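You operate a simulated robot arm through the tools that you are given. There is no shell and no other tool. Be economical: measure what you need, move in short steps, check, and stop when the job is done.

You are at the controls of a simulated robot arm. One attempt, no reset.

## Task
Tighten the oak tray's loose screw and sand off the scuff.
Fine: screwdriver and sanding block go back. Set down upright: sanding block. What is to be rubbed or washed off counts as gone when no trace of it is left.

The check looks at the end state, three seconds after you hand in, the way a careful person would. Anything else that was tipped, shoved, dropped, spilled or broken makes it a failure.

## Robot
A 6-joint arm with a two-finger gripper, on a carriage that runs on a rail from [-1.197, 0.005] to [1.143, -0.005] (x, y) and turns from -123 to 210 degrees about z. Base frame: it is fixed where the carriage stands at the start and does not move with it; the origin is on the floor, on the carriage's upright axis, x ahead of it, y to its left, z up; the surface under the hand at the start is at about z = 0.76. Units: m, degrees, N and s.
With the tool pointing down near the work surface it reaches from about 0.56 to 0.96 m from the robot's upright axis, wherever it stands. Its first joint turns from -166.0 to 166.0 degrees. Places, roughly: black tray screw [0.5, 0.5, 0.8]; brass tray screw [0.4, 0.3, 0.8]; brass turn button [0.4, 0.6, 0.9]; clamp [0.3, 0.5, 0.9]; glue brush [1.25, 0.75, 0.75]; oil pad [1, 0.75, 0.75]; pan screw [0.7, 0.4, 0.9]; press lever [1.2, 0.4, 0.9]; press screw [0.1, 0.3, 0.8]; pull cord [1.25, 0.25, 0.75]; screwdriver rest [0.6, 0.7, 0.8]; scuff [0.4, 0.4, 0.8]; steel tray screw [0.5, 0.3, 0.8]; steel turn button [0.5, 0.6, 0.9]. Payload 2.54 kg.
The TCP is the grasp point between the finger pads, 0.023 m short of the fingertips. In the tool frame z runs along the fingers and y along their closing line. The gripper opens to 0.126 m. The gripper's body begins 0.082 m behind the TCP.
Orientation is that of the tool frame in the base frame, as a unit quaternion [w, x, y, z]. With the fingers straight down and closing along the base's y, the tool's x points along the base's -x, its y along +y and its z along -z.

## Interface
- The arm moves only by the tool drive_tool. Its argument "moves" is a list of rows, each a list of 7 numbers: the shift along the base's x, y, z in units of 50 mm (1.0 is 50 mm), then the turn, a rotation vector about the base's x, y, z in units of 4 degrees (1.0 is 4 degrees), then the opening, from 0 (shut) to 1 (fully open). In form: [[dx, dy, dz, ax, ay, az, fingers], ...]. A call has 1 to 8 rows; each row shifts and turns the commanded pose from where the row before left it. A call with a number of a shift or a turn outside -1 to 1 is refused whole. Rows are played at 5 a second. More than 0.05 m and 8.6 degrees between two rows, or a gripper value outside its range, and nothing of the call is played. Where a pose cannot be reached the arm comes as near as it can. A force on the tool above 60 N (or 10 N above the force at the start of the call, whichever is more), or a blocked arm, ends the call early, and 0.2 s more pass. The fingers move at their own pace and stop on an object; they squeeze with about 40 N. The grip force told is the motor's: it shows also when the fingers shut on nothing. Time passes only in rows, and 0.2 s behind the last, so rows that do not move let the fingers close. The reply holds the time, the measured pose of the TCP, the force on the tool along the base axes, the opening and the grip force, in the units named above and with some noise, with the torque about the TCP (base axes, N m) and any sound that the robot's microphone picked up.
- Cameras (640 x 400 px; columns grow to the right, rows downward): "scene" is now at [0.0428, 0.222, 1.5396]; the picture's right is [0.32, -0.95, 0.00], its down [-0.81, -0.27, -0.52] and it looks along [0.49, 0.17, -0.85] (base axes); focal length 290 px, centre (320, 200). "wrist" rides on the gripper at [0.082, 0.014, -0.122] in the tool frame; the picture's right is [-0.17, 0.99, 0.00], its down [-0.79, -0.13, -0.60] and it looks along [-0.59, -0.10, 0.80] (tool axes); focal length 243 px, centre (320, 200). There is no depth. A picture from a camera that has moved, and an enlarged one, comes with that camera's place and axes in the base frame and with its lens.
- grab_frame(camera): a new picture of that camera. The clock stands still meanwhile.
- move_column(by): slides the trunk up (or, below 0, down) by that many m; the arm and the scene camera ride with it, the base frame stays. It gives what a move gives, with no picture.
- drive_base(legs): drives the robot by 1 to 6 legs, each [ahead, left, turn to the left] in m, m and degrees, along the robot's own axes; the way and the turn of a leg run together, so that a leg with both is an arc; at most 1.5 m and 180 degrees a leg. The arm and the cameras ride along, it lands a little off, and it stops where it bumps. It keeps to its track: a leg is cut to what the track allows. It gives what a move gives.
- pan_tilt(pan, tilt): turns the head with the scene camera to pan (to the left, within 120 degrees either way) and tilt (down, from -29 to 69), counted from straight ahead of the robot. It gives what a move gives.
- close_up(camera, box): a new picture of the part [left, top, right, bottom] of that camera's present view, enlarged. The clock stands still meanwhile.
- close_job(): hands the job in; it is judged then, once.

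Go step by step. Nothing tells you exact positions but the pictures and the camera data: compare them with the known pose of the tool, close in by small moves and look again before you grip or let go. The budget is 120 turns and 78 pictures, counting those below and the enlarged ones. Unless the task says otherwise, let go and move clear before handing in, and close with one line.

The tools are called after "Emit:" as a command line: name --pt "numbers of a row" for each row, then --argument value for the rest, lists and objects as JSON in quotes. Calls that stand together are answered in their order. drive_tool: Moves the arm, as the interface text tells. Its arguments: {"type":"object","properties":{"moves":{"type":"array","items":{"type":"array","items":{"type":"number"}}}},"required":["moves"]} The other tools are called the same way: move_column (by) slides the trunk up or down; drive_base (legs) drives the base; pan_tilt (pan, tilt) turns the head that bears the scene camera; grab_frame (camera) takes a picture; close_up (camera, box) takes an enlarged picture of a part of a camera's view; close_job () hands the job in.

At the start:

```text
clock: 0.0
ee_pos: [0.196, 0.3684, 1.1127]
tcp_rot: [0.001, 0.0, 1.0, 0.0]
ft_force: [-1.0, 0.0, -0.4]
wrist_torque: [0.02, -0.04, 0.01]
width: 0.1258
finger_force: 0.0
trunk travel left (down, up): [-0.375, 0.115]
robot x, y, heading: [-0.0026, 0.0014, -0.1]
head pan, tilt: [18.4, 58.7]
```

scene: 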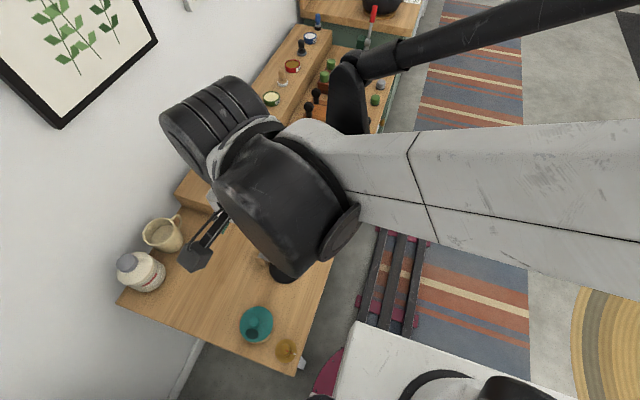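
wrist: 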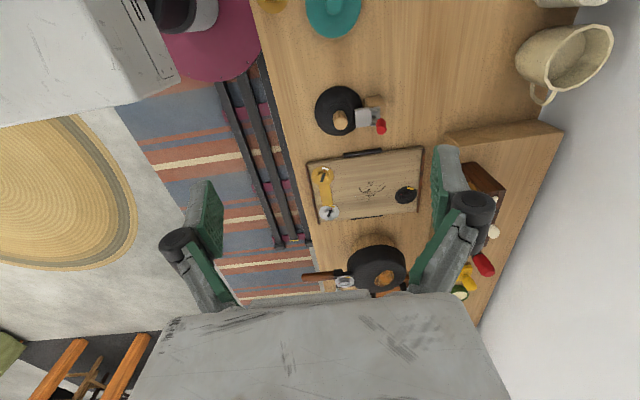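

I see the oak tray in the wrist view with three screws (brass, steel, black) and a dark scuff; the arm blocks the scene view. I'll look at enlarged views first.

Emit:
close_up --camera "wrist" --box '[290, 130, 450, 230]'

Emit:
close_up --camera "wrist" --box '[420, 120, 580, 320]'

Emit:
close_up --camera "scene" --box '[240, 0, 440, 125]'

```text
4.00 times, centred on (370, 180) of wrist
camera zoom: at [0.114, 0.383, 1.2347], right [0.17, 0.99, 0.0], down [0.79, -0.13, 0.6], along [0.59, -0.1, -0.8], focal length 970 px, centre (120, 280)
```

zoom: 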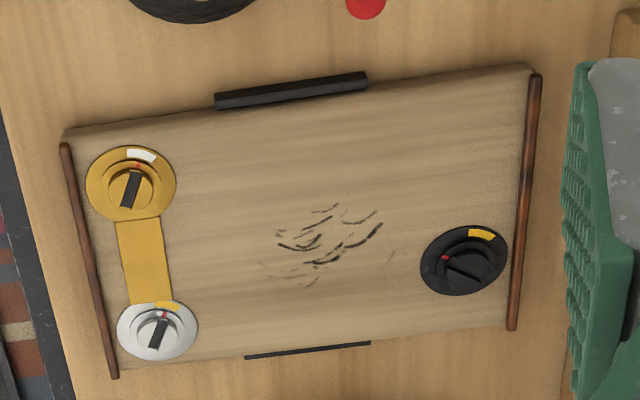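

```text
2.00 times, centred on (500, 220) of wrist
camera zoom: at [0.114, 0.383, 1.2347], right [0.17, 0.99, 0.0], down [0.79, -0.13, 0.6], along [0.59, -0.1, -0.8], focal length 485 px, centre (-40, 160)
```

zoom: 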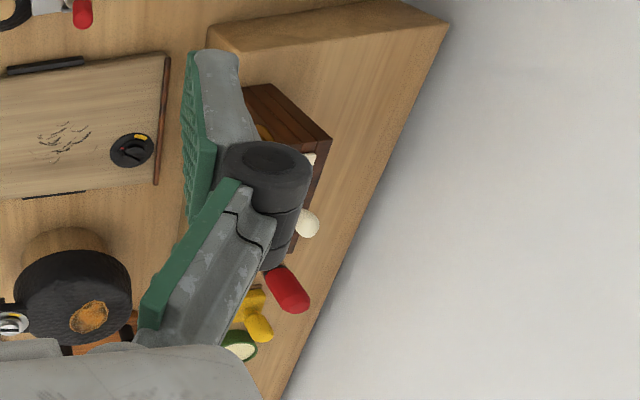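

```text
3.20 times, centred on (340, 62) of scene
camera zoom: at [0.0428, 0.222, 1.5396], right [0.32, -0.95, 0.0], down [-0.81, -0.27, -0.52], along [0.49, 0.17, -0.85], focal length 929 px, centre (256, 640)
```

zoom: 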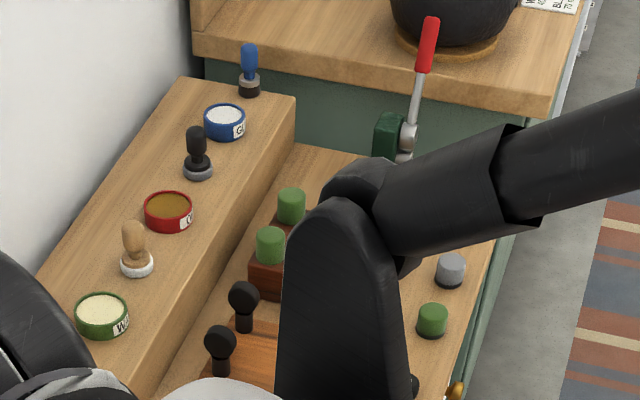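

The black screw's red mark is off its yellow arc (brass and steel look aligned), so it's likely the loose one. I'll move the hand forward at height to see the rack and find the sanding block.

Emit:
drive_tool --pt "1 0.3 0 0 0 0 1" --pt "1 0.3 0 0 0 0 1" --pt "1 0.3 0 0 0 0 1" --pt "1 0.3 0 0 0 0 1"

Emit:
grab_frame --camera "wrist"

Emit:
grab_frame --camera "scene"

```text
refused: row 1 steps farther than a row can; nothing moved
```

```text
72 pictures are left
camera wrist: at [0.114, 0.383, 1.2347], right [0.17, 0.99, 0.0], down [0.79, -0.13, 0.6], along [0.59, -0.1, -0.8], focal length 243 px, centre (320, 200)
```

wrist: 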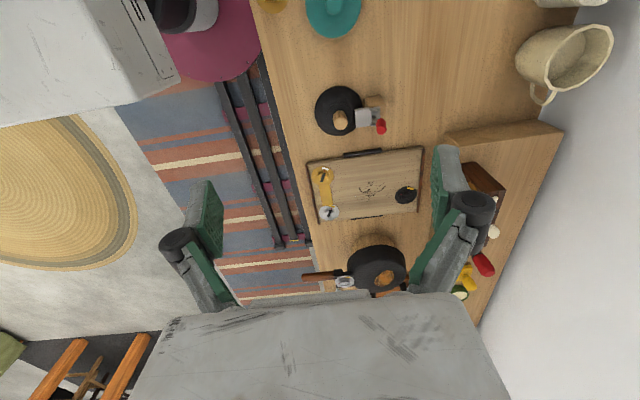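

```text
71 pictures are left
camera scene: at [0.0428, 0.222, 1.5396], right [0.32, -0.95, 0.0], down [-0.81, -0.27, -0.52], along [0.49, 0.17, -0.85], focal length 290 px, centre (320, 200)
```

scene: 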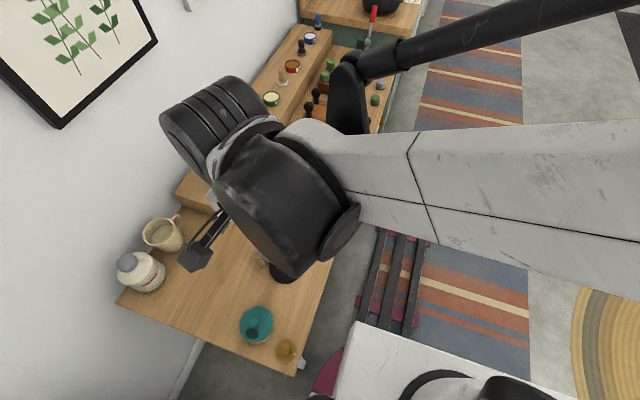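

The row was over the norm limit; I'll use 0.9 steps.

Emit:
drive_tool --pt "0.9 0.1 0 0 0 0 1" --pt "0.9 0.1 0 0 0 0 1" --pt "0.9 0.1 0 0 0 0 1" --pt "0.9 0.1 0 0 0 0 1" --pt "0.9 0.1 0 0 0 0 1" --pt "0.9 0.1 0 0 0 0 1"

Emit:
grab_frame --camera "wrist"

Emit:
grab_frame --camera "scene"

```text
clock: 1.4
ee_pos: [0.4672, 0.3995, 1.1125]
tcp_rot: [0.0, 0.0, 1.0, 0.0]
ft_force: [-0.8, 0.0, -0.4]
wrist_torque: [0.03, -0.02, -0.02]
width: 0.1262
finger_force: 0.1
trunk travel left (down, up): [-0.375, 0.115]
robot x, y, heading: [-0.0006, 0.0006, -0.1]
head pan, tilt: [18.4, 58.7]
```

```text
70 pictures are left
camera wrist: at [0.3859, 0.4143, 1.2353], right [0.17, 0.99, 0.0], down [0.79, -0.13, 0.6], along [0.59, -0.1, -0.8], focal length 243 px, centre (320, 200)
```

wrist: 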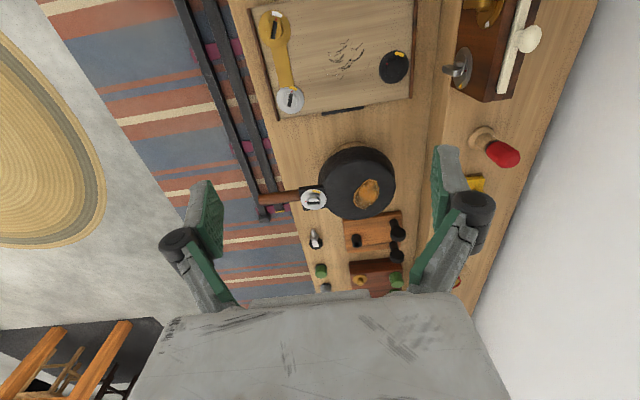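

```text
69 pictures are left
camera scene: at [0.0407, 0.2267, 1.5391], right [0.4, -0.92, 0.0], down [-0.79, -0.34, -0.51], along [0.47, 0.2, -0.86], focal length 290 px, centre (320, 200)
```

scene: 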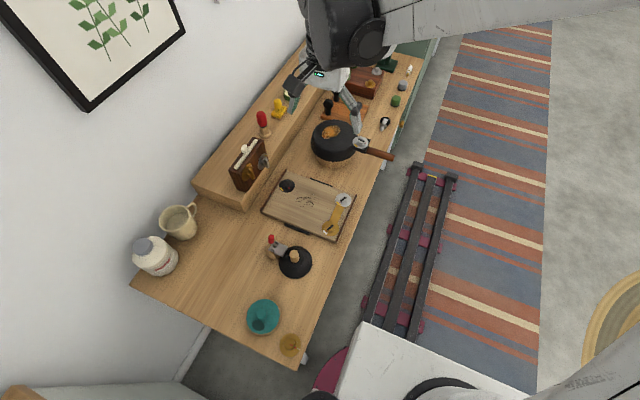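

Emit:
close_up --camera "scene" --box '[180, 60, 380, 185]'

Emit:
close_up --camera "scene" --box '[210, 140, 370, 240]'

Emit:
close_up --camera "wrist" --box '[300, 170, 500, 310]'

```text
3.20 times, centred on (280, 122) of scene
camera zoom: at [0.0407, 0.2267, 1.5391], right [0.4, -0.92, 0.0], down [-0.79, -0.34, -0.51], along [0.47, 0.2, -0.86], focal length 929 px, centre (448, 448)
```

zoom: 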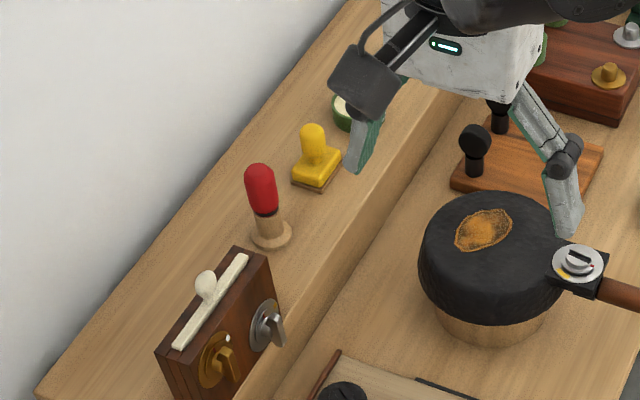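

```text
4.00 times, centred on (290, 190) of scene
camera zoom: at [0.0407, 0.2267, 1.5391], right [0.4, -0.92, 0.0], down [-0.79, -0.34, -0.51], along [0.47, 0.2, -0.86], focal length 1161 px, centre (440, 240)
```

zoom: 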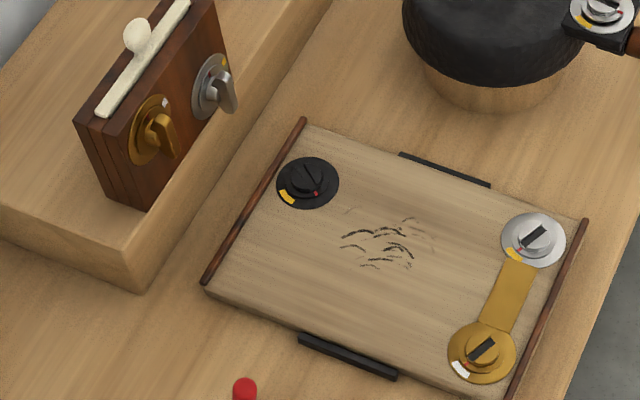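

```text
2.86 times, centred on (400, 240) of wrist
camera zoom: at [0.3859, 0.4143, 1.2353], right [0.17, 0.99, 0.0], down [0.79, -0.13, 0.6], along [0.59, -0.1, -0.8], focal length 693 px, centre (91, 86)
```

zoom: 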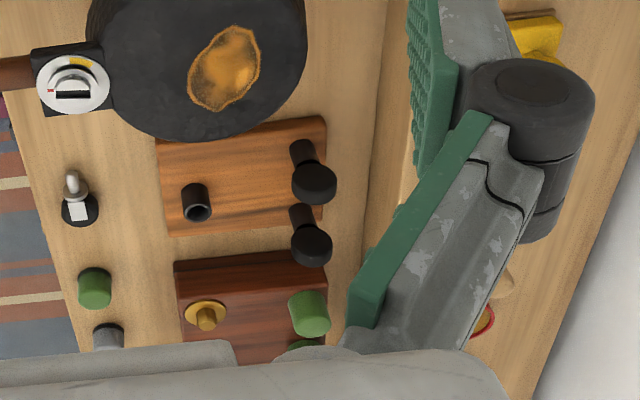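

The red-handled tool standing in the wooden collar is the screwdriver in its rest; the yellow knobbed block behind it looks like the sanding block. I'll move the wrist camera for a better view of both.

Emit:
drive_tool --pt "-0.5 0.8 0 0 0 0 1" --pt "-0.5 0.8 0 0 0 0 1" --pt "-0.5 0.8 0 0 0 0 1" --pt "0 0.8 0 0 0 0 1"

Emit:
grab_frame --camera "wrist"

```text
clock: 2.4
ee_pos: [0.3945, 0.5607, 1.113]
tcp_rot: [0.0, 0.002, 1.0, 0.0]
ft_force: [-5.3, 1.7, 1.0]
wrist_torque: [-0.2, -0.72, -0.02]
width: 0.1258
finger_force: 0.1
trunk travel left (down, up): [-0.375, 0.115]
robot x, y, heading: [-0.0012, -0.0035, 0.1]
head pan, tilt: [18.4, 58.7]
```

```text
65 pictures are left
camera wrist: at [0.3124, 0.5752, 1.2328], right [0.17, 0.99, 0.0], down [0.79, -0.14, 0.6], along [0.59, -0.1, -0.8], focal length 243 px, centre (320, 200)
```

wrist: 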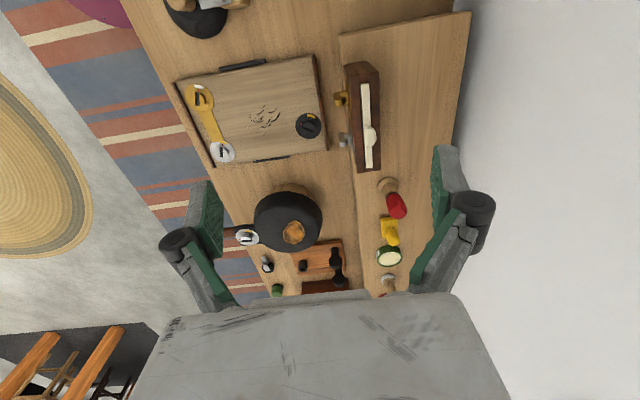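

Emit:
close_up --camera "wrist" --box '[330, 170, 450, 270]'

Emit:
close_up --camera "scene" --box '[220, 60, 340, 180]'

```text
4.00 times, centred on (390, 220) of wrist
camera zoom: at [0.3124, 0.5752, 1.2328], right [0.17, 0.99, 0.0], down [0.79, -0.14, 0.6], along [0.59, -0.1, -0.8], focal length 970 px, centre (40, 120)
```

zoom: 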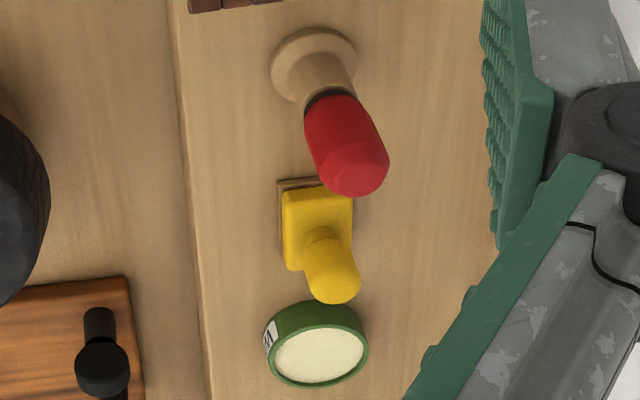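

```text
3.33 times, centred on (280, 120) of scene
camera zoom: at [0.0267, 0.2537, 1.5437], right [0.74, -0.67, 0.0], down [-0.55, -0.61, -0.57], along [0.38, 0.42, -0.82], focal length 967 px, centre (453, 467)
```

zoom: 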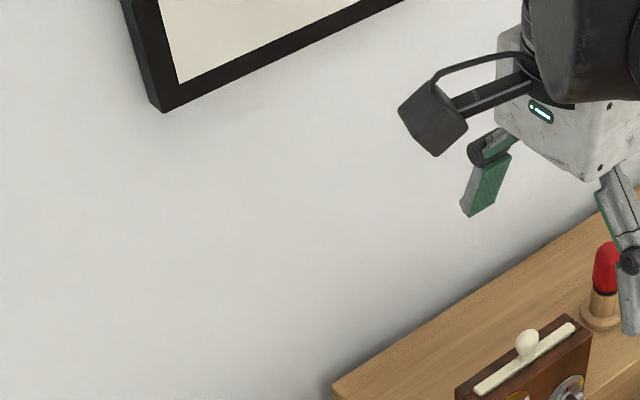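

The screwdriver seems to stand at about (0.605, 0.668), handle z 0.85–0.905, and the sanding block is just beyond. I'll move above the handle with the fingers closing along y and check.

Emit:
drive_tool --pt "0.84 0.43 -0.2 0 0 0 1" --pt "0.84 0.43 -0.2 0 0 0 1" --pt "0.84 0.43 -0.2 0 0 0 1" --pt "0.84 0.43 -0.2 0 0 0 1" --pt "0.84 0.43 -0.2 0 0 0 1" --pt "0 0 -0.5 0 0 0 1" --pt "0 0 -0.5 0 0 0 1" --pt "0 0 0 0 0 0 1"

Emit:
grab_frame --camera "wrist"

Emit:
grab_frame --camera "scene"

```text
clock: 4.2
ee_pos: [0.6035, 0.6686, 1.0112]
tcp_rot: [0.0, 0.0, 1.0, 0.001]
ft_force: [-0.1, 0.6, 0.1]
wrist_torque: [-0.01, 0.02, 0.04]
width: 0.1259
finger_force: 0.1
trunk travel left (down, up): [-0.375, 0.115]
robot x, y, heading: [-0.0008, -0.0026, 0.0]
head pan, tilt: [18.4, 58.7]
```

```text
62 pictures are left
camera wrist: at [0.5206, 0.6816, 1.1337], right [0.17, 0.99, 0.0], down [0.79, -0.13, 0.6], along [0.59, -0.1, -0.8], focal length 243 px, centre (320, 200)
```

wrist: 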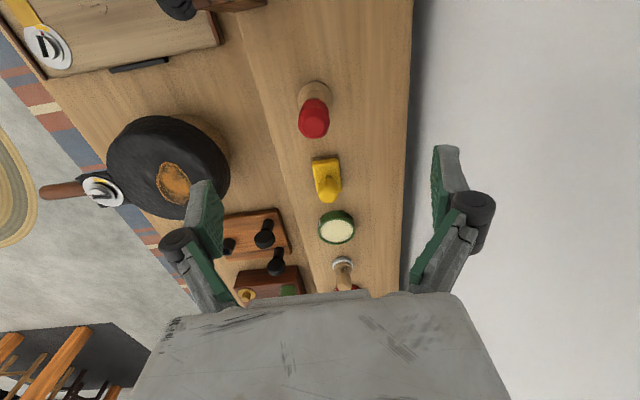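

```text
61 pictures are left
camera scene: at [0.0431, 0.222, 1.5394], right [0.32, -0.95, 0.0], down [-0.81, -0.27, -0.52], along [0.49, 0.16, -0.85], focal length 290 px, centre (320, 200)
```

scene: 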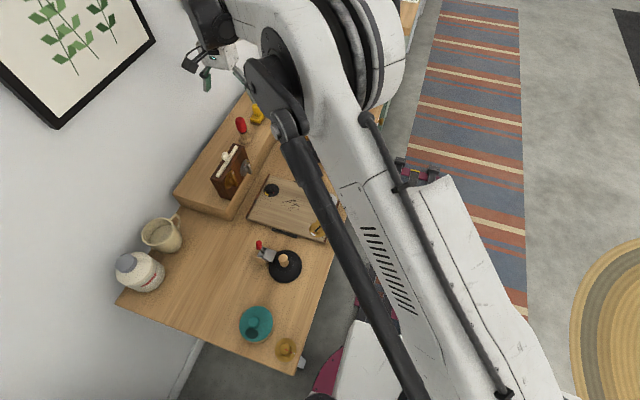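

The handle is slightly nearer in x and y than the tool axis, at about (0.596, 0.662). I'll shift, lower partway, and recheck.

Emit:
drive_tool --pt "-0.14 -0.12 -0.4 0 0 0 0.6" --pt "0 0 -0.6 0 0 0 0.6" --pt "0 0 -0.4 0 0 0 0.6" --pt "0 0 0 0 0 0 0.6"

Emit:
grab_frame --camera "wrist"

```text
clock: 5.2
ee_pos: [0.5944, 0.6604, 0.9422]
tcp_rot: [0.0, 0.0, 1.0, 0.001]
ft_force: [0.2, -0.6, -1.1]
wrist_torque: [0.03, 0.03, 0.0]
width: 0.0755
finger_force: 0.0
trunk travel left (down, up): [-0.375, 0.115]
robot x, y, heading: [-0.0001, 0.0049, 0.1]
head pan, tilt: [18.4, 58.7]
```

```text
60 pictures are left
camera wrist: at [0.512, 0.6753, 1.0635], right [0.17, 0.99, 0.0], down [0.79, -0.13, 0.6], along [0.59, -0.1, -0.8], focal length 243 px, centre (320, 200)
```

wrist: 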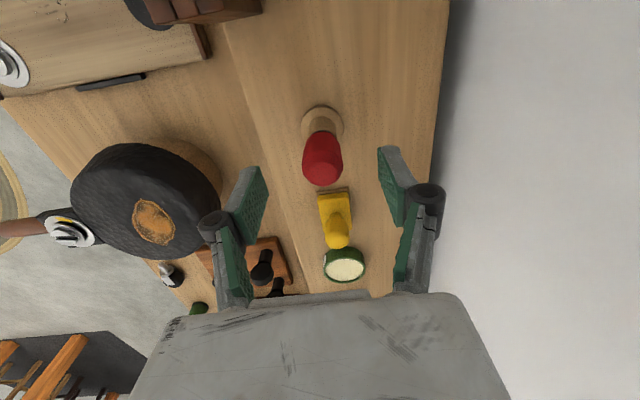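

Well aligned. Lower to z≈0.882 and grip.

Emit:
drive_tool --pt "0.08 0.02 -0.4 0 0 0 0.6" --pt "0 0 -0.4 0 0 0 0.6" --pt "0 0 -0.4 0 0 0 0.6" --pt "0 0 0 0 0 0 0.6"

Emit:
grab_frame --camera "wrist"

```text
clock: 6.2
ee_pos: [0.5985, 0.6631, 0.883]
tcp_rot: [0.0, 0.0, 1.0, -0.001]
ft_force: [-0.2, 0.2, -0.5]
wrist_torque: [0.0, 0.0, 0.0]
width: 0.0755
finger_force: 0.2
trunk travel left (down, up): [-0.375, 0.115]
robot x, y, heading: [-0.0038, -0.0003, 0.0]
head pan, tilt: [18.4, 58.7]
```

```text
59 pictures are left
camera wrist: at [0.5156, 0.6762, 1.0038], right [0.17, 0.99, 0.0], down [0.79, -0.13, 0.6], along [0.59, -0.1, -0.8], focal length 243 px, centre (320, 200)
```

wrist: 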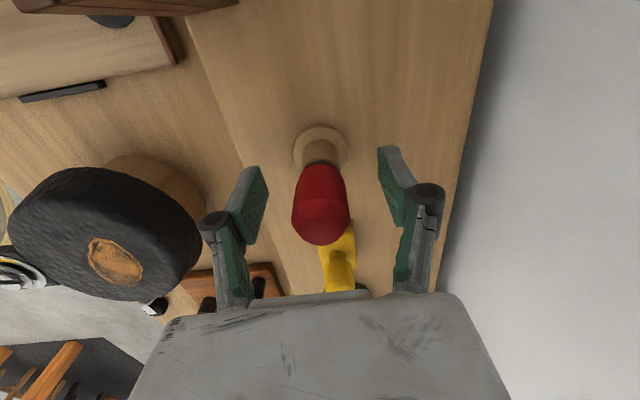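

The handle is centred between the pads; closing now and then lifting a little.

Emit:
drive_tool --pt "0 0 0 0 0 0 0" --pt "0 0 0 0 0 0 0" --pt "0 0 0 0 0 0 0" --pt "0 0 0 0 0 0 0"

Emit:
drive_tool --pt "0 0 0.4 0 0 0 0" --pt "0 0 0.6 0 0 0 0" --pt "0 0 0.8 0 0 0 0" --pt "0 0 0.8 0 0 0 0" --pt "0 0 0.8 0 0 0 0" --pt "0 0 0 0 0 0 0"

Emit:
grab_frame --camera "wrist"

Emit:
grab_frame --camera "scene"

```text
clock: 7.2
ee_pos: [0.5977, 0.6618, 0.8828]
tcp_rot: [0.0, -0.001, 1.0, 0.0]
ft_force: [3.8, 8.4, 0.9]
wrist_torque: [0.25, -0.1, -0.06]
width: 0.0268
finger_force: 44.9
trunk travel left (down, up): [-0.375, 0.115]
robot x, y, heading: [0.0004, 0.002, 0.2]
head pan, tilt: [18.4, 58.7]
```

```text
clock: 7.5
ee_pos: [0.5981, 0.6638, 0.8838]
tcp_rot: [-0.001, 0.0, 1.0, -0.003]
ft_force: [8.4, 8.8, -33.1]
wrist_torque: [0.51, -1.12, -0.04]
width: 0.0272
finger_force: 45.4
trunk travel left (down, up): [-0.375, 0.115]
robot x, y, heading: [-0.0018, -0.0, -0.1]
head pan, tilt: [18.4, 58.7]
stopped in row 1: the force on the tool passed its limit at 87 N (the readings are from after the stop); the commanded pose is now the measured one
```

```text
58 pictures are left
camera wrist: at [0.516, 0.6774, 1.0047], right [0.17, 0.99, -0.01], down [0.79, -0.13, 0.6], along [0.59, -0.1, -0.8], focal length 243 px, centre (320, 200)
```

wrist: 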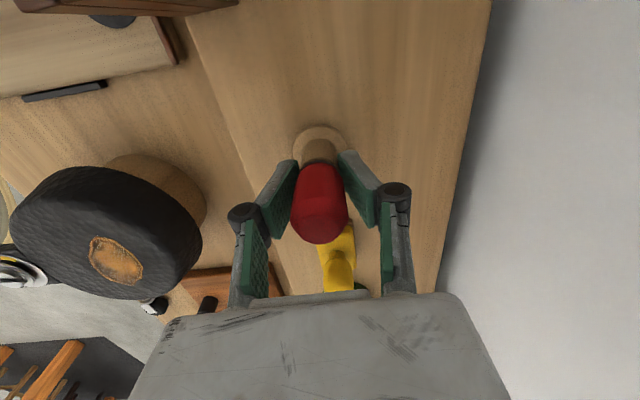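

```text
57 pictures are left
camera scene: at [0.0454, 0.2248, 1.5385], right [0.32, -0.95, 0.0], down [-0.81, -0.27, -0.52], along [0.49, 0.16, -0.86], focal length 290 px, centre (320, 200)
```

scene: 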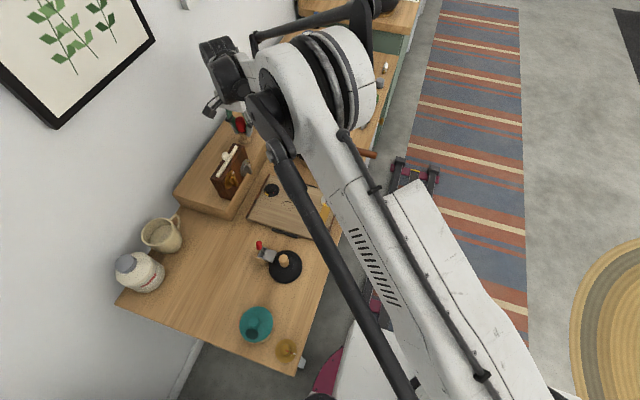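

The screwdriver is gripped but won't lift freely; some side load is present too. I'll look closely at the collar for a keyed or twist fit.

Emit:
close_up --camera "wrist" --box '[270, 110, 370, 250]'

Emit:
close_up --camera "scene" --box '[200, 90, 280, 150]'

```text
2.86 times, centred on (320, 180) of wrist
camera zoom: at [0.516, 0.6774, 1.0047], right [0.17, 0.99, -0.01], down [0.79, -0.13, 0.6], along [0.59, -0.1, -0.8], focal length 693 px, centre (320, 257)
```

zoom: 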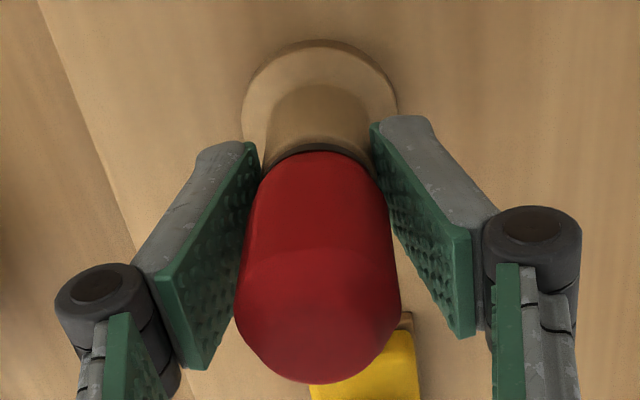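

```text
6.67 times, centred on (240, 120) of scene
camera zoom: at [0.0454, 0.2248, 1.5385], right [0.32, -0.95, 0.0], down [-0.81, -0.27, -0.52], along [0.49, 0.16, -0.86], focal length 1934 px, centre (853, 733)
```

zoom: 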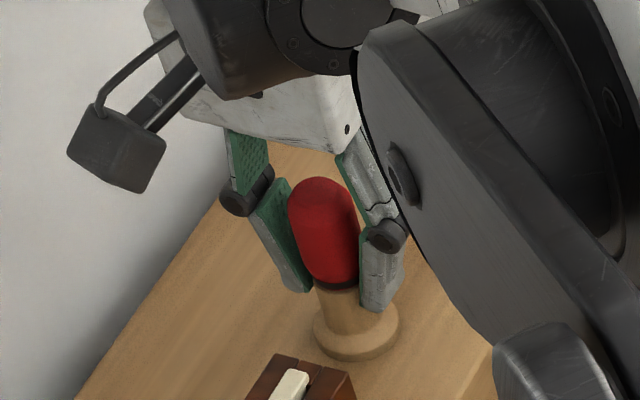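

No key visible; it's probably binding from side load. I'll relax the side force with millimetre moves, then lift gently.

Emit:
drive_tool --pt "0.02 0.02 0 0 0 0 0" --pt "0 0 0 0 0 0 0"

Emit:
drive_tool --pt "0 0 0.03 0 0 0 0" --pt "0 0 0.03 0 0 0 0" --pt "0 0 0.03 0 0 0 0"

```text
clock: 8.1
ee_pos: [0.598, 0.6624, 0.8831]
tcp_rot: [-0.004, 0.0, 1.0, -0.003]
ft_force: [-6.8, -7.3, -58.1]
wrist_torque: [-0.09, -0.41, 0.0]
width: 0.0267
finger_force: 45.2
trunk travel left (down, up): [-0.375, 0.115]
robot x, y, heading: [-0.0013, -0.0013, -0.0]
head pan, tilt: [18.4, 58.7]
```

```text
clock: 8.6
ee_pos: [0.5985, 0.6624, 0.884]
tcp_rot: [-0.002, 0.0, 1.0, -0.004]
ft_force: [8.4, 8.1, -32.4]
wrist_torque: [0.49, -0.99, -0.1]
width: 0.0271
finger_force: 44.6
trunk travel left (down, up): [-0.375, 0.115]
robot x, y, heading: [-0.0048, 0.0013, -0.4]
head pan, tilt: [18.4, 58.7]
stopped in row 2: the force on the tool passed its limit at 70 N (the readings are from after the stop); the commanded pose is now the measured one
```

It is held rigidly, so the rest likely locks by a twist. I'll relax the pull, then try a small turn and read the torque.

Emit:
drive_tool --pt "0 0 -0.02 0 0 0 0" --pt "0 0 0 0 0 0 0"

Emit:
drive_tool --pt "0 0 0 0 0 0.5 0" --pt "0 0 0 0 0 0.5 0" --pt "0 0 0 0 0 0.5 0" --pt "0 0 0 0 0 0.5 0"

```text
clock: 9.2
ee_pos: [0.5973, 0.6629, 0.8846]
tcp_rot: [-0.003, -0.001, 1.0, -0.004]
ft_force: [16.5, 17.7, -27.6]
wrist_torque: [0.47, -0.72, 0.02]
width: 0.027
finger_force: 45.4
trunk travel left (down, up): [-0.375, 0.115]
robot x, y, heading: [-0.0037, 0.0004, 0.3]
head pan, tilt: [18.4, 58.7]
```

```text
clock: 10.2
ee_pos: [0.5976, 0.664, 0.8845]
tcp_rot: [-0.002, -0.07, 0.998, -0.004]
ft_force: [19.1, 23.9, -8.1]
wrist_torque: [0.52, -0.26, -0.84]
width: 0.0277
finger_force: 45.1
trunk travel left (down, up): [-0.375, 0.115]
robot x, y, heading: [0.0029, 0.0021, -0.2]
head pan, tilt: [18.4, 58.7]
```

Emit:
drive_tool --pt "0.025 0.03 0 0 0 0 0" --pt "0 0 0 0 0 0.5 0" --pt "0 0 0 0 0 0.5 0" --pt "0 0 0 0 0 0.5 0" --pt "0 0 0 0 0 0.5 0"

Emit:
close_up --camera "wrist" --box '[270, 110, 370, 250]'

```text
clock: 11.4
ee_pos: [0.5974, 0.6626, 0.8848]
tcp_rot: [-0.004, -0.14, 0.99, -0.004]
ft_force: [-3.5, -2.6, -22.6]
wrist_torque: [-0.16, 0.11, -0.51]
width: 0.0277
finger_force: 45.1
trunk travel left (down, up): [-0.375, 0.115]
robot x, y, heading: [-0.0021, 0.0037, -0.1]
head pan, tilt: [18.4, 58.7]
```

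```text
2.86 times, centred on (320, 180) of wrist
camera zoom: at [0.5155, 0.655, 1.0067], right [-0.11, 0.99, -0.01], down [0.8, 0.1, 0.59], along [0.59, 0.06, -0.81], focal length 693 px, centre (320, 257)
```

zoom: 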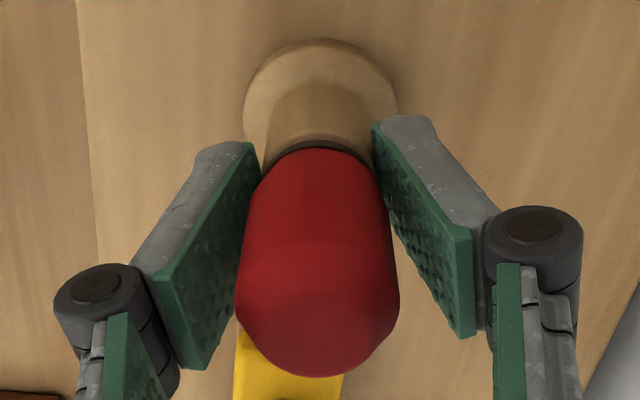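

Emit:
drive_tool --pt "0 0 0.02 0 0 0 0" --pt "0 0 0.02 0 0 0 0" --pt "0 0 0 0 0 0 0"

Emit:
drive_tool --pt "0 0 0 0 0 0.8 0" --pt "0 0 0 0 0 0.8 0" --pt "0 0 0 0 0 0.8 0" --pt "0 0 0 0 0 0.8 0" --pt "0 0 0 0 0 0.8 0"

Emit:
close_up --camera "wrist" --box '[270, 110, 370, 250]'

```text
clock: 12.1
ee_pos: [0.5976, 0.663, 0.8853]
tcp_rot: [-0.003, -0.14, 0.99, -0.003]
ft_force: [4.6, 4.9, -25.9]
wrist_torque: [0.46, -0.49, 0.01]
width: 0.0276
finger_force: 44.9
trunk travel left (down, up): [-0.375, 0.115]
robot x, y, heading: [-0.0001, -0.003, -0.0]
head pan, tilt: [18.4, 58.7]
stopped in row 3: the force on the tool passed its limit at 62 N (the readings are from after the stop); the commanded pose is now the measured one
```

```text
clock: 13.3
ee_pos: [0.5959, 0.6637, 0.8857]
tcp_rot: [-0.003, -0.277, 0.961, -0.005]
ft_force: [1.7, 4.0, -20.3]
wrist_torque: [0.01, 0.12, -1.16]
width: 0.0274
finger_force: 45.0
trunk travel left (down, up): [-0.375, 0.115]
robot x, y, heading: [0.0013, 0.0014, -0.1]
head pan, tilt: [18.4, 58.7]
```

```text
2.86 times, centred on (320, 180) of wrist
camera zoom: at [0.5204, 0.6327, 1.0083], right [-0.38, 0.92, -0.01], down [0.74, 0.31, 0.59], along [0.55, 0.22, -0.81], focal length 693 px, centre (320, 257)
```

zoom: 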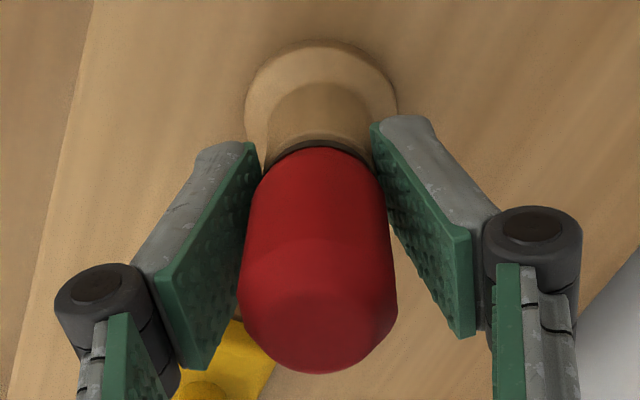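

The handle seems to turn with the gripper. I'll keep turning counter-clockwise in steps while testing for release.

Emit:
drive_tool --pt "0 0 0 0 0 0.8 0" --pt "0 0 0 0 0 0.8 0" --pt "0 0 0 0 0 0.8 0" --pt "0 0 0 0 0 0.8 0" --pt "0 0 0 0 0 0 0"

Emit:
drive_tool --pt "0 0 0.02 0 0 0 0" --pt "0 0 0.02 0 0 0 0" --pt "0 0 0 0 0 0 0"

Emit:
close_up --camera "wrist" --box '[270, 110, 370, 250]'

```text
clock: 14.5
ee_pos: [0.5959, 0.6615, 0.8879]
tcp_rot: [-0.001, -0.382, 0.924, -0.004]
ft_force: [-0.3, 1.2, -11.5]
wrist_torque: [-0.06, 0.14, -0.07]
width: 0.0279
finger_force: 44.6
trunk travel left (down, up): [-0.375, 0.115]
robot x, y, heading: [-0.0006, -0.0004, 0.2]
head pan, tilt: [18.4, 58.7]
```

```text
clock: 15.3
ee_pos: [0.5963, 0.6623, 0.8864]
tcp_rot: [-0.003, -0.383, 0.924, -0.005]
ft_force: [-15.2, -10.8, -41.4]
wrist_torque: [0.15, -0.02, 0.13]
width: 0.0278
finger_force: 44.7
trunk travel left (down, up): [-0.375, 0.115]
robot x, y, heading: [-0.0024, 0.0008, 0.2]
head pan, tilt: [18.4, 58.7]
```

```text
2.86 times, centred on (320, 180) of wrist
camera zoom: at [0.5286, 0.6164, 1.0091], right [-0.58, 0.82, -0.01], down [0.66, 0.47, 0.59], along [0.49, 0.34, -0.81], focal length 693 px, centre (320, 257)
```

zoom: 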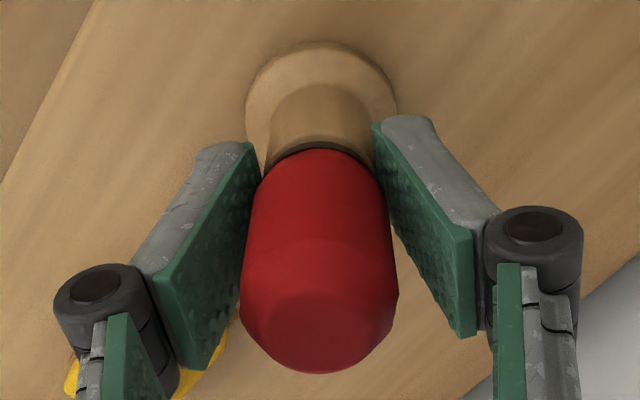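

The grip slipped around the handle, so it doesn't turn counter-clockwise. I'll try clockwise, reading torque.

Emit:
drive_tool --pt "0.01 0.01 -0.06 0 0 0 0" --pt "0 0 0 0 0 -0.5 0" --pt "0 0 0 0 0 -0.5 0" --pt "0 0 0 0 0 0 0"

Emit:
drive_tool --pt "0 0 0 0 0 -0.8 0" --pt "0 0 0 0 0 -0.8 0" --pt "0 0 0 0 0 -0.8 0" --pt "0 0 0 0 0 -0.8 0" --pt "0 0 0 0 0 -0.8 0"

Emit:
close_up --camera "wrist" --box '[270, 110, 370, 250]'

```text
clock: 16.3
ee_pos: [0.5975, 0.6634, 0.8872]
tcp_rot: [-0.002, -0.348, 0.937, -0.003]
ft_force: [-3.9, 7.9, -0.9]
wrist_torque: [0.11, 0.18, 0.27]
width: 0.028
finger_force: 44.7
trunk travel left (down, up): [-0.375, 0.115]
robot x, y, heading: [0.0015, -0.0024, -0.1]
head pan, tilt: [18.4, 58.7]
```

```text
clock: 17.5
ee_pos: [0.5946, 0.6621, 0.8868]
tcp_rot: [-0.003, -0.216, 0.976, -0.005]
ft_force: [-10.3, 3.8, -1.7]
wrist_torque: [0.11, 0.2, 1.31]
width: 0.0275
finger_force: 45.0
trunk travel left (down, up): [-0.375, 0.115]
robot x, y, heading: [-0.0042, -0.0016, -0.3]
head pan, tilt: [18.4, 58.7]
```

```text
2.86 times, centred on (320, 180) of wrist
camera zoom: at [0.5158, 0.6419, 1.0088], right [-0.26, 0.96, -0.01], down [0.78, 0.22, 0.59], along [0.57, 0.15, -0.81], focal length 693 px, centre (320, 257)
```

zoom: 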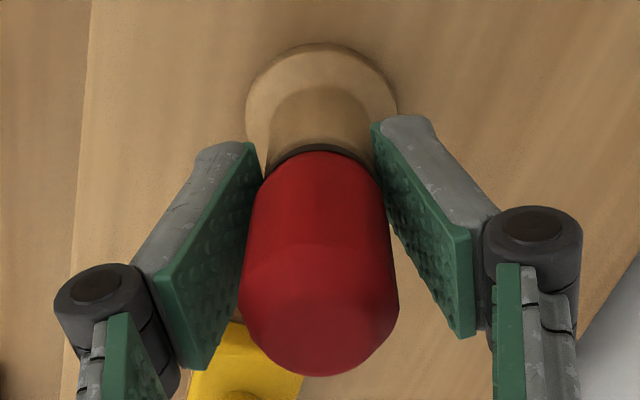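

Neither way turns without pressure. I'll try pushing down lightly while turning counter-clockwise, as a push-and-turn catch would need.

Emit:
drive_tool --pt "0 0 -0.03 0 0 0 0" --pt "0 0 0 0 0 0 0"

Emit:
drive_tool --pt "0 0 0 0 0 0.5 0" --pt "0 0 0 0 0 0.5 0" --pt "0 0 0 0 0 0.5 0" --pt "0 0 0 0 0 0.5 0"

```text
clock: 18.1
ee_pos: [0.5957, 0.6629, 0.8873]
tcp_rot: [-0.002, -0.215, 0.976, -0.005]
ft_force: [-10.3, 6.4, 16.8]
wrist_torque: [-0.29, 0.65, 0.05]
width: 0.0273
finger_force: 45.0
trunk travel left (down, up): [-0.375, 0.115]
robot x, y, heading: [0.0008, -0.0005, -0.1]
head pan, tilt: [18.4, 58.7]
```

```text
clock: 19.1
ee_pos: [0.5963, 0.6633, 0.8864]
tcp_rot: [0.0, -0.283, 0.959, -0.003]
ft_force: [3.8, 20.3, 26.5]
wrist_torque: [0.5, -0.19, -1.2]
width: 0.0275
finger_force: 45.3
trunk travel left (down, up): [-0.375, 0.115]
robot x, y, heading: [0.002, -0.0003, -0.0]
head pan, tilt: [18.4, 58.7]
```

It's fixed rigidly in every direction I tried. I'll let go, rise, and inspect the rest and neighbourhood more closely.

Emit:
drive_tool --pt "0 0 0 0 0 0 0.5" --pt "0 0 0 0 0 0 0.5" --pt "0 0 0 0 0 0 0.5" --pt "0 0 0.8 0 0 -0.9 0.5" --pt "0 0 0.8 0 0 -0.9 0.5" --pt "0 0 0.8 0 0 -0.9 0.5" --pt "-0.9 0 0 0 0 -0.9 0.5" --pt "-0.9 0 0 0 0 -0.9 0.5"

Emit:
close_up --camera "wrist" --box '[260, 100, 420, 220]'

Emit:
grab_frame --camera "wrist"

```text
clock: 20.9
ee_pos: [0.507, 0.664, 1.0067]
tcp_rot: [-0.003, -0.128, 0.992, -0.004]
ft_force: [-0.7, 0.0, -0.4]
wrist_torque: [-0.02, 0.01, -0.02]
width: 0.0629
finger_force: 0.1
trunk travel left (down, up): [-0.375, 0.115]
robot x, y, heading: [-0.0019, -0.0009, -0.0]
head pan, tilt: [18.4, 58.7]
```

```text
3.33 times, centred on (340, 160) of wrist
camera zoom: at [0.4243, 0.6563, 1.1278], right [-0.09, 1.0, -0.01], down [0.8, 0.08, 0.59], along [0.59, 0.05, -0.8], focal length 809 px, centre (253, 333)
```

zoom: 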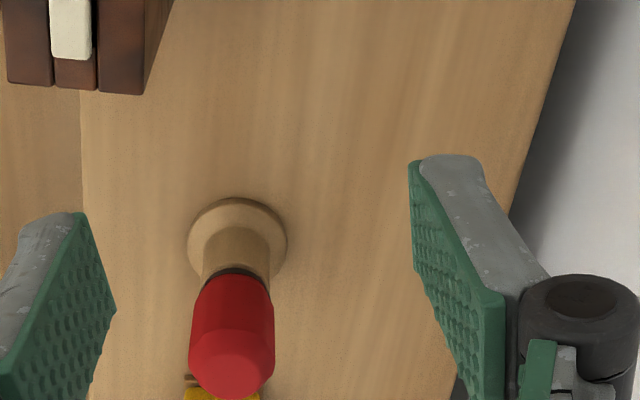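

```text
49 pictures are left
camera wrist: at [0.4243, 0.6563, 1.1278], right [-0.09, 1.0, -0.01], down [0.8, 0.08, 0.59], along [0.59, 0.05, -0.8], focal length 243 px, centre (320, 200)
```

wrist: 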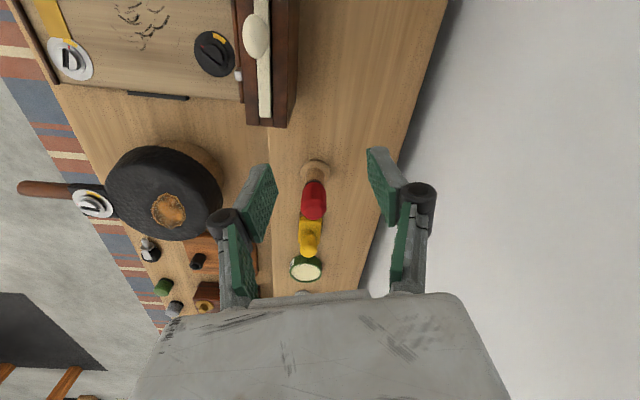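

Recomputing from this view, the rest's collar top is at about z 0.872 — I was gripping the collar along with the handle. The handle spans roughly 0.872–0.915, so I need to grip higher, at z ≈ 0.902.

Emit:
drive_tool --pt "0.9 0 0 0 0 -0.9 0.5" --pt "0.9 0 0 0 0 -0.9 0.5" --pt "0 -0.02 -0.7 0 0 -0.9 0.5" --pt "0 0 -0.7 0 0 -0.97 0.5" --pt "0 0 -0.68 0 0 0 0.5" --pt "0 0 0 0 0 0 0.5"

Emit:
close_up --camera "wrist" --box '[240, 100, 400, 260]'

```text
clock: 22.3
ee_pos: [0.5944, 0.6636, 0.8999]
tcp_rot: [-0.004, -0.002, 1.0, -0.003]
ft_force: [-0.1, 0.3, -0.3]
wrist_torque: [-0.02, 0.04, 0.0]
width: 0.0629
finger_force: 0.2
trunk travel left (down, up): [-0.375, 0.115]
robot x, y, heading: [0.0005, 0.0021, -0.2]
head pan, tilt: [18.4, 58.7]
```

```text
2.50 times, centred on (320, 180) of wrist
camera zoom: at [0.514, 0.6785, 1.0223], right [0.16, 0.99, -0.01], down [0.8, -0.13, 0.59], along [0.58, -0.1, -0.81], focal length 606 px, centre (320, 250)
```

zoom: 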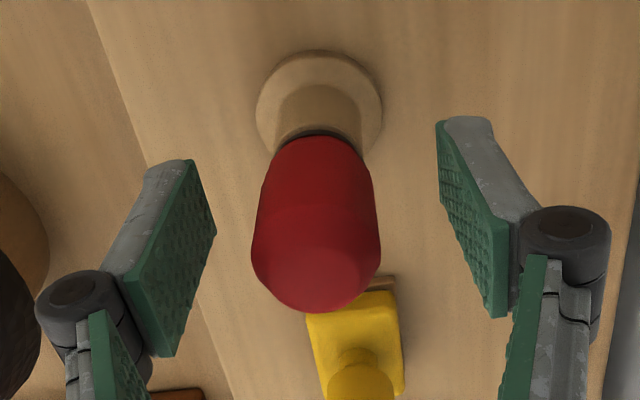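

Position is good; shift 2 mm, close, and lift gently.

Emit:
drive_tool --pt "0.05 -0.01 0.06 0 0 0 0.5" --pt "0 0 0 0 0 0 0" --pt "0 0 0 0 0 0 0" --pt "0 0 0 0 0 0 0" --pt "0 0 0 0 0 0 0"

Emit:
drive_tool --pt "0 0 0.05 0 0 0 0" --pt "0 0 0.1 0 0 0 0" --pt "0 0 0.2 0 0 0 0" --pt "0 0 0.4 0 0 0 0" --pt "0 0 0.8 0 0 0 0" --pt "0 0 0.8 0 0 0 0"

Emit:
grab_frame --camera "wrist"

```text
clock: 23.5
ee_pos: [0.5982, 0.6636, 0.9044]
tcp_rot: [-0.004, -0.001, 1.0, -0.003]
ft_force: [0.2, 0.4, -0.1]
wrist_torque: [0.01, 0.03, 0.02]
width: 0.0287
finger_force: 40.2
trunk travel left (down, up): [-0.375, 0.115]
robot x, y, heading: [-0.0033, -0.0002, -0.1]
head pan, tilt: [18.4, 58.7]
```

```text
clock: 24.9
ee_pos: [0.5991, 0.6609, 1.0237]
tcp_rot: [-0.003, -0.001, 1.0, -0.004]
ft_force: [0.0, -0.6, -1.5]
wrist_torque: [0.0, 0.0, 0.02]
width: 0.0288
finger_force: 40.1
trunk travel left (down, up): [-0.375, 0.115]
robot x, y, heading: [0.0027, -0.0016, 0.0]
head pan, tilt: [18.4, 58.7]
```

```text
47 pictures are left
camera wrist: at [0.5178, 0.6756, 1.145], right [0.16, 0.99, -0.01], down [0.8, -0.13, 0.59], along [0.58, -0.1, -0.81], focal length 243 px, centre (320, 200)
```

wrist: 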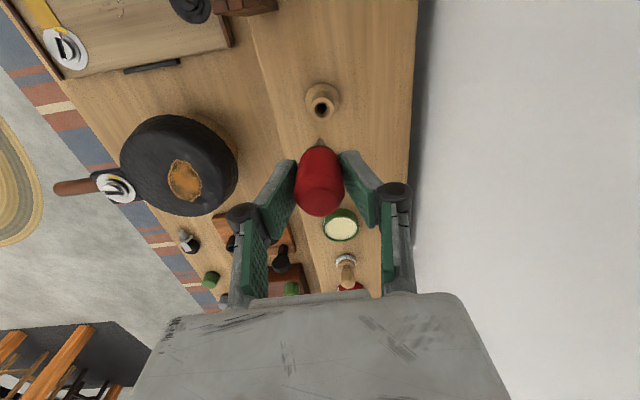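

The screwdriver is free (rest untouched, seat pose (0.598, 0.6636, 0.904)). Let me see the blade.

Emit:
close_up --camera "wrist" --box '[270, 80, 370, 230]'

Emit:
close_up --camera "scene" --box '[180, 20, 300, 140]'

```text
2.67 times, centred on (320, 155) of wrist
camera zoom: at [0.5178, 0.6756, 1.145], right [0.16, 0.99, -0.01], down [0.8, -0.13, 0.59], along [0.58, -0.1, -0.81], focal length 647 px, centre (320, 320)
```

zoom: 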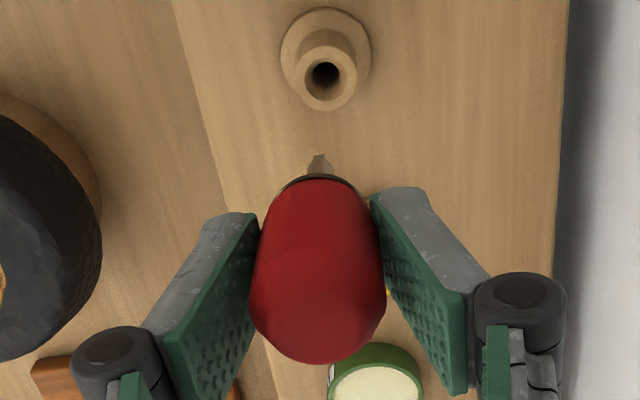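

```text
3.33 times, centred on (240, 80) of scene
camera zoom: at [0.0422, 0.2215, 1.5395], right [0.32, -0.95, 0.0], down [-0.81, -0.27, -0.52], along [0.49, 0.16, -0.85], focal length 967 px, centre (587, 600)
```

zoom: 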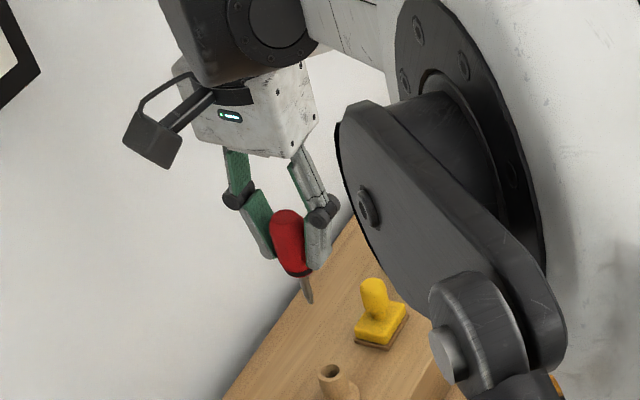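

The screwdriver is held straight, tip ≈81 mm below the TCP. Next I move over toward the black screw (≈(0.458, 0.519)), staying high past the box, to look at its slot.

Emit:
drive_tool --pt "0 0 0.8 0 0 0 0" --pt "0 0 0.5 0 0 0 0" --pt "-0.65 -0.65 0 0 0 0 0" --pt "-0.65 -0.65 0 0 0 0 0" --pt "-0.65 -0.65 0 0 0 0 0" --pt "-0.65 -0.65 0 0 0 0 0" --pt "-0.5 -0.6 -0.5 0 0 0 0" --pt "0 0 0 0 0 0 0"

Emit:
grab_frame --camera "wrist"

```text
clock: 26.7
ee_pos: [0.4478, 0.5024, 1.0625]
tcp_rot: [-0.003, -0.001, 1.0, -0.003]
ft_force: [0.9, 0.0, -0.8]
wrist_torque: [0.03, -0.02, -0.01]
width: 0.0286
finger_force: 39.9
trunk travel left (down, up): [-0.375, 0.115]
robot x, y, heading: [-0.0026, 0.0004, 0.2]
head pan, tilt: [18.4, 58.7]
```

```text
44 pictures are left
camera wrist: at [0.3667, 0.5169, 1.1846], right [0.16, 0.99, -0.01], down [0.79, -0.13, 0.59], along [0.58, -0.1, -0.81], focal length 243 px, centre (320, 200)
```

wrist: 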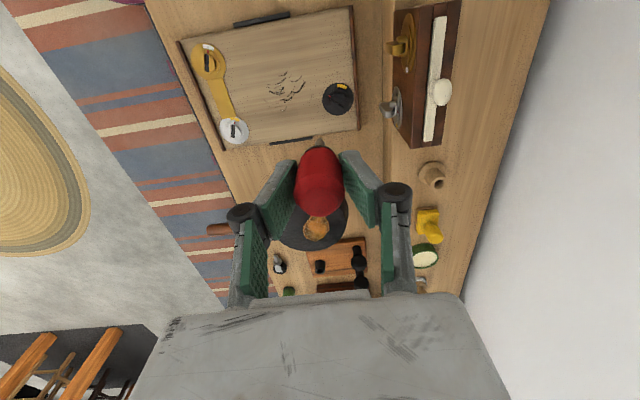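

Emit:
close_up --camera "wrist" --box '[300, 70, 380, 150]'

Emit:
close_up --camera "wrist" --box '[180, 30, 300, 150]'

```text
5.00 times, centred on (340, 110) of wrist
camera zoom: at [0.3667, 0.5169, 1.1846], right [0.16, 0.99, -0.01], down [0.79, -0.13, 0.59], along [0.58, -0.1, -0.81], focal length 1213 px, centre (220, 650)
```

zoom: 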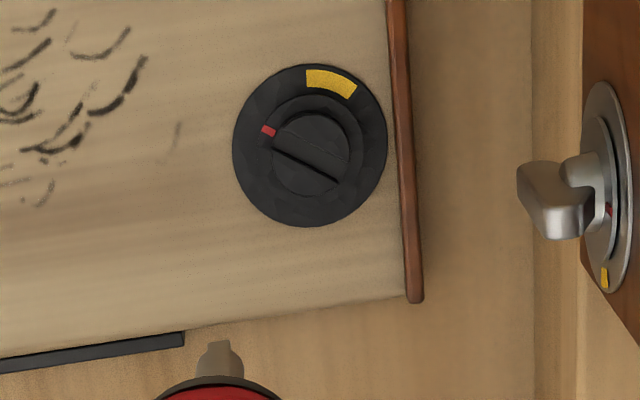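

```text
3.33 times, centred on (240, 90) of wrist
camera zoom: at [0.3667, 0.5169, 1.1846], right [0.16, 0.99, -0.01], down [0.79, -0.13, 0.59], along [0.58, -0.1, -0.81], focal length 809 px, centre (587, 567)
```

zoom: 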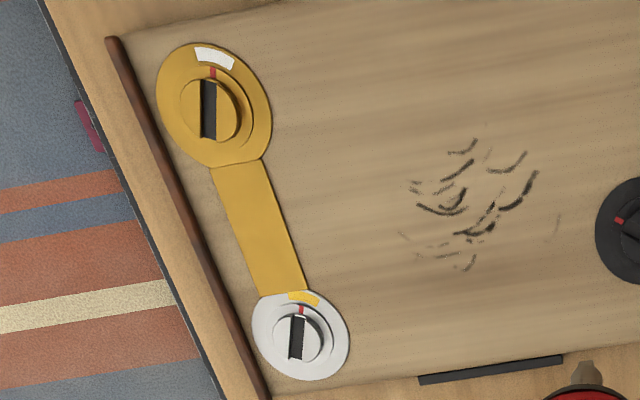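

Only the black screw is loose: its mark must turn about 75° clockwise to the yellow arc. Now I check the blade's orientation.

Emit:
close_up --camera "wrist" --box '[295, 125, 345, 165]'

Emit:
grab_frame --camera "scene"

```text
10.00 times, centred on (320, 145) of wrist
camera zoom: at [0.3667, 0.5169, 1.1846], right [0.16, 0.99, -0.01], down [0.79, -0.13, 0.59], along [0.58, -0.1, -0.81], focal length 2426 px, centre (320, 750)
```

zoom: 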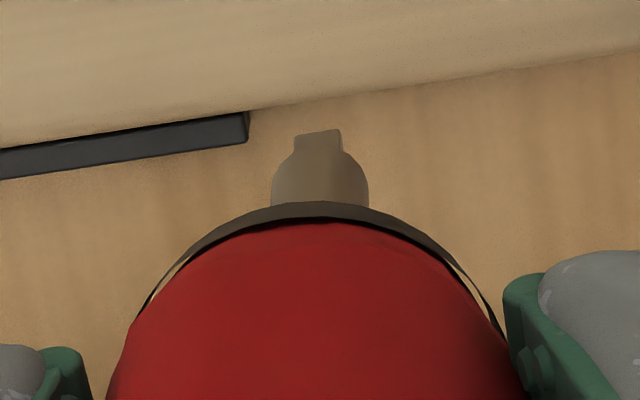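

```text
40 pictures are left
camera scene: at [0.0487, 0.2192, 1.5454], right [0.26, -0.97, 0.0], down [-0.78, -0.21, -0.59], along [0.57, 0.15, -0.81], focal length 290 px, centre (320, 200)
```

scene: 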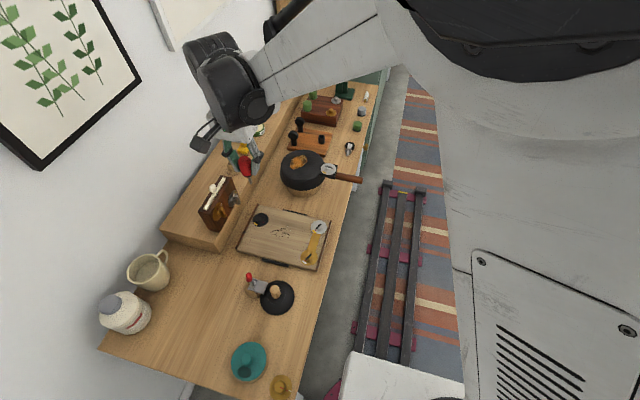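

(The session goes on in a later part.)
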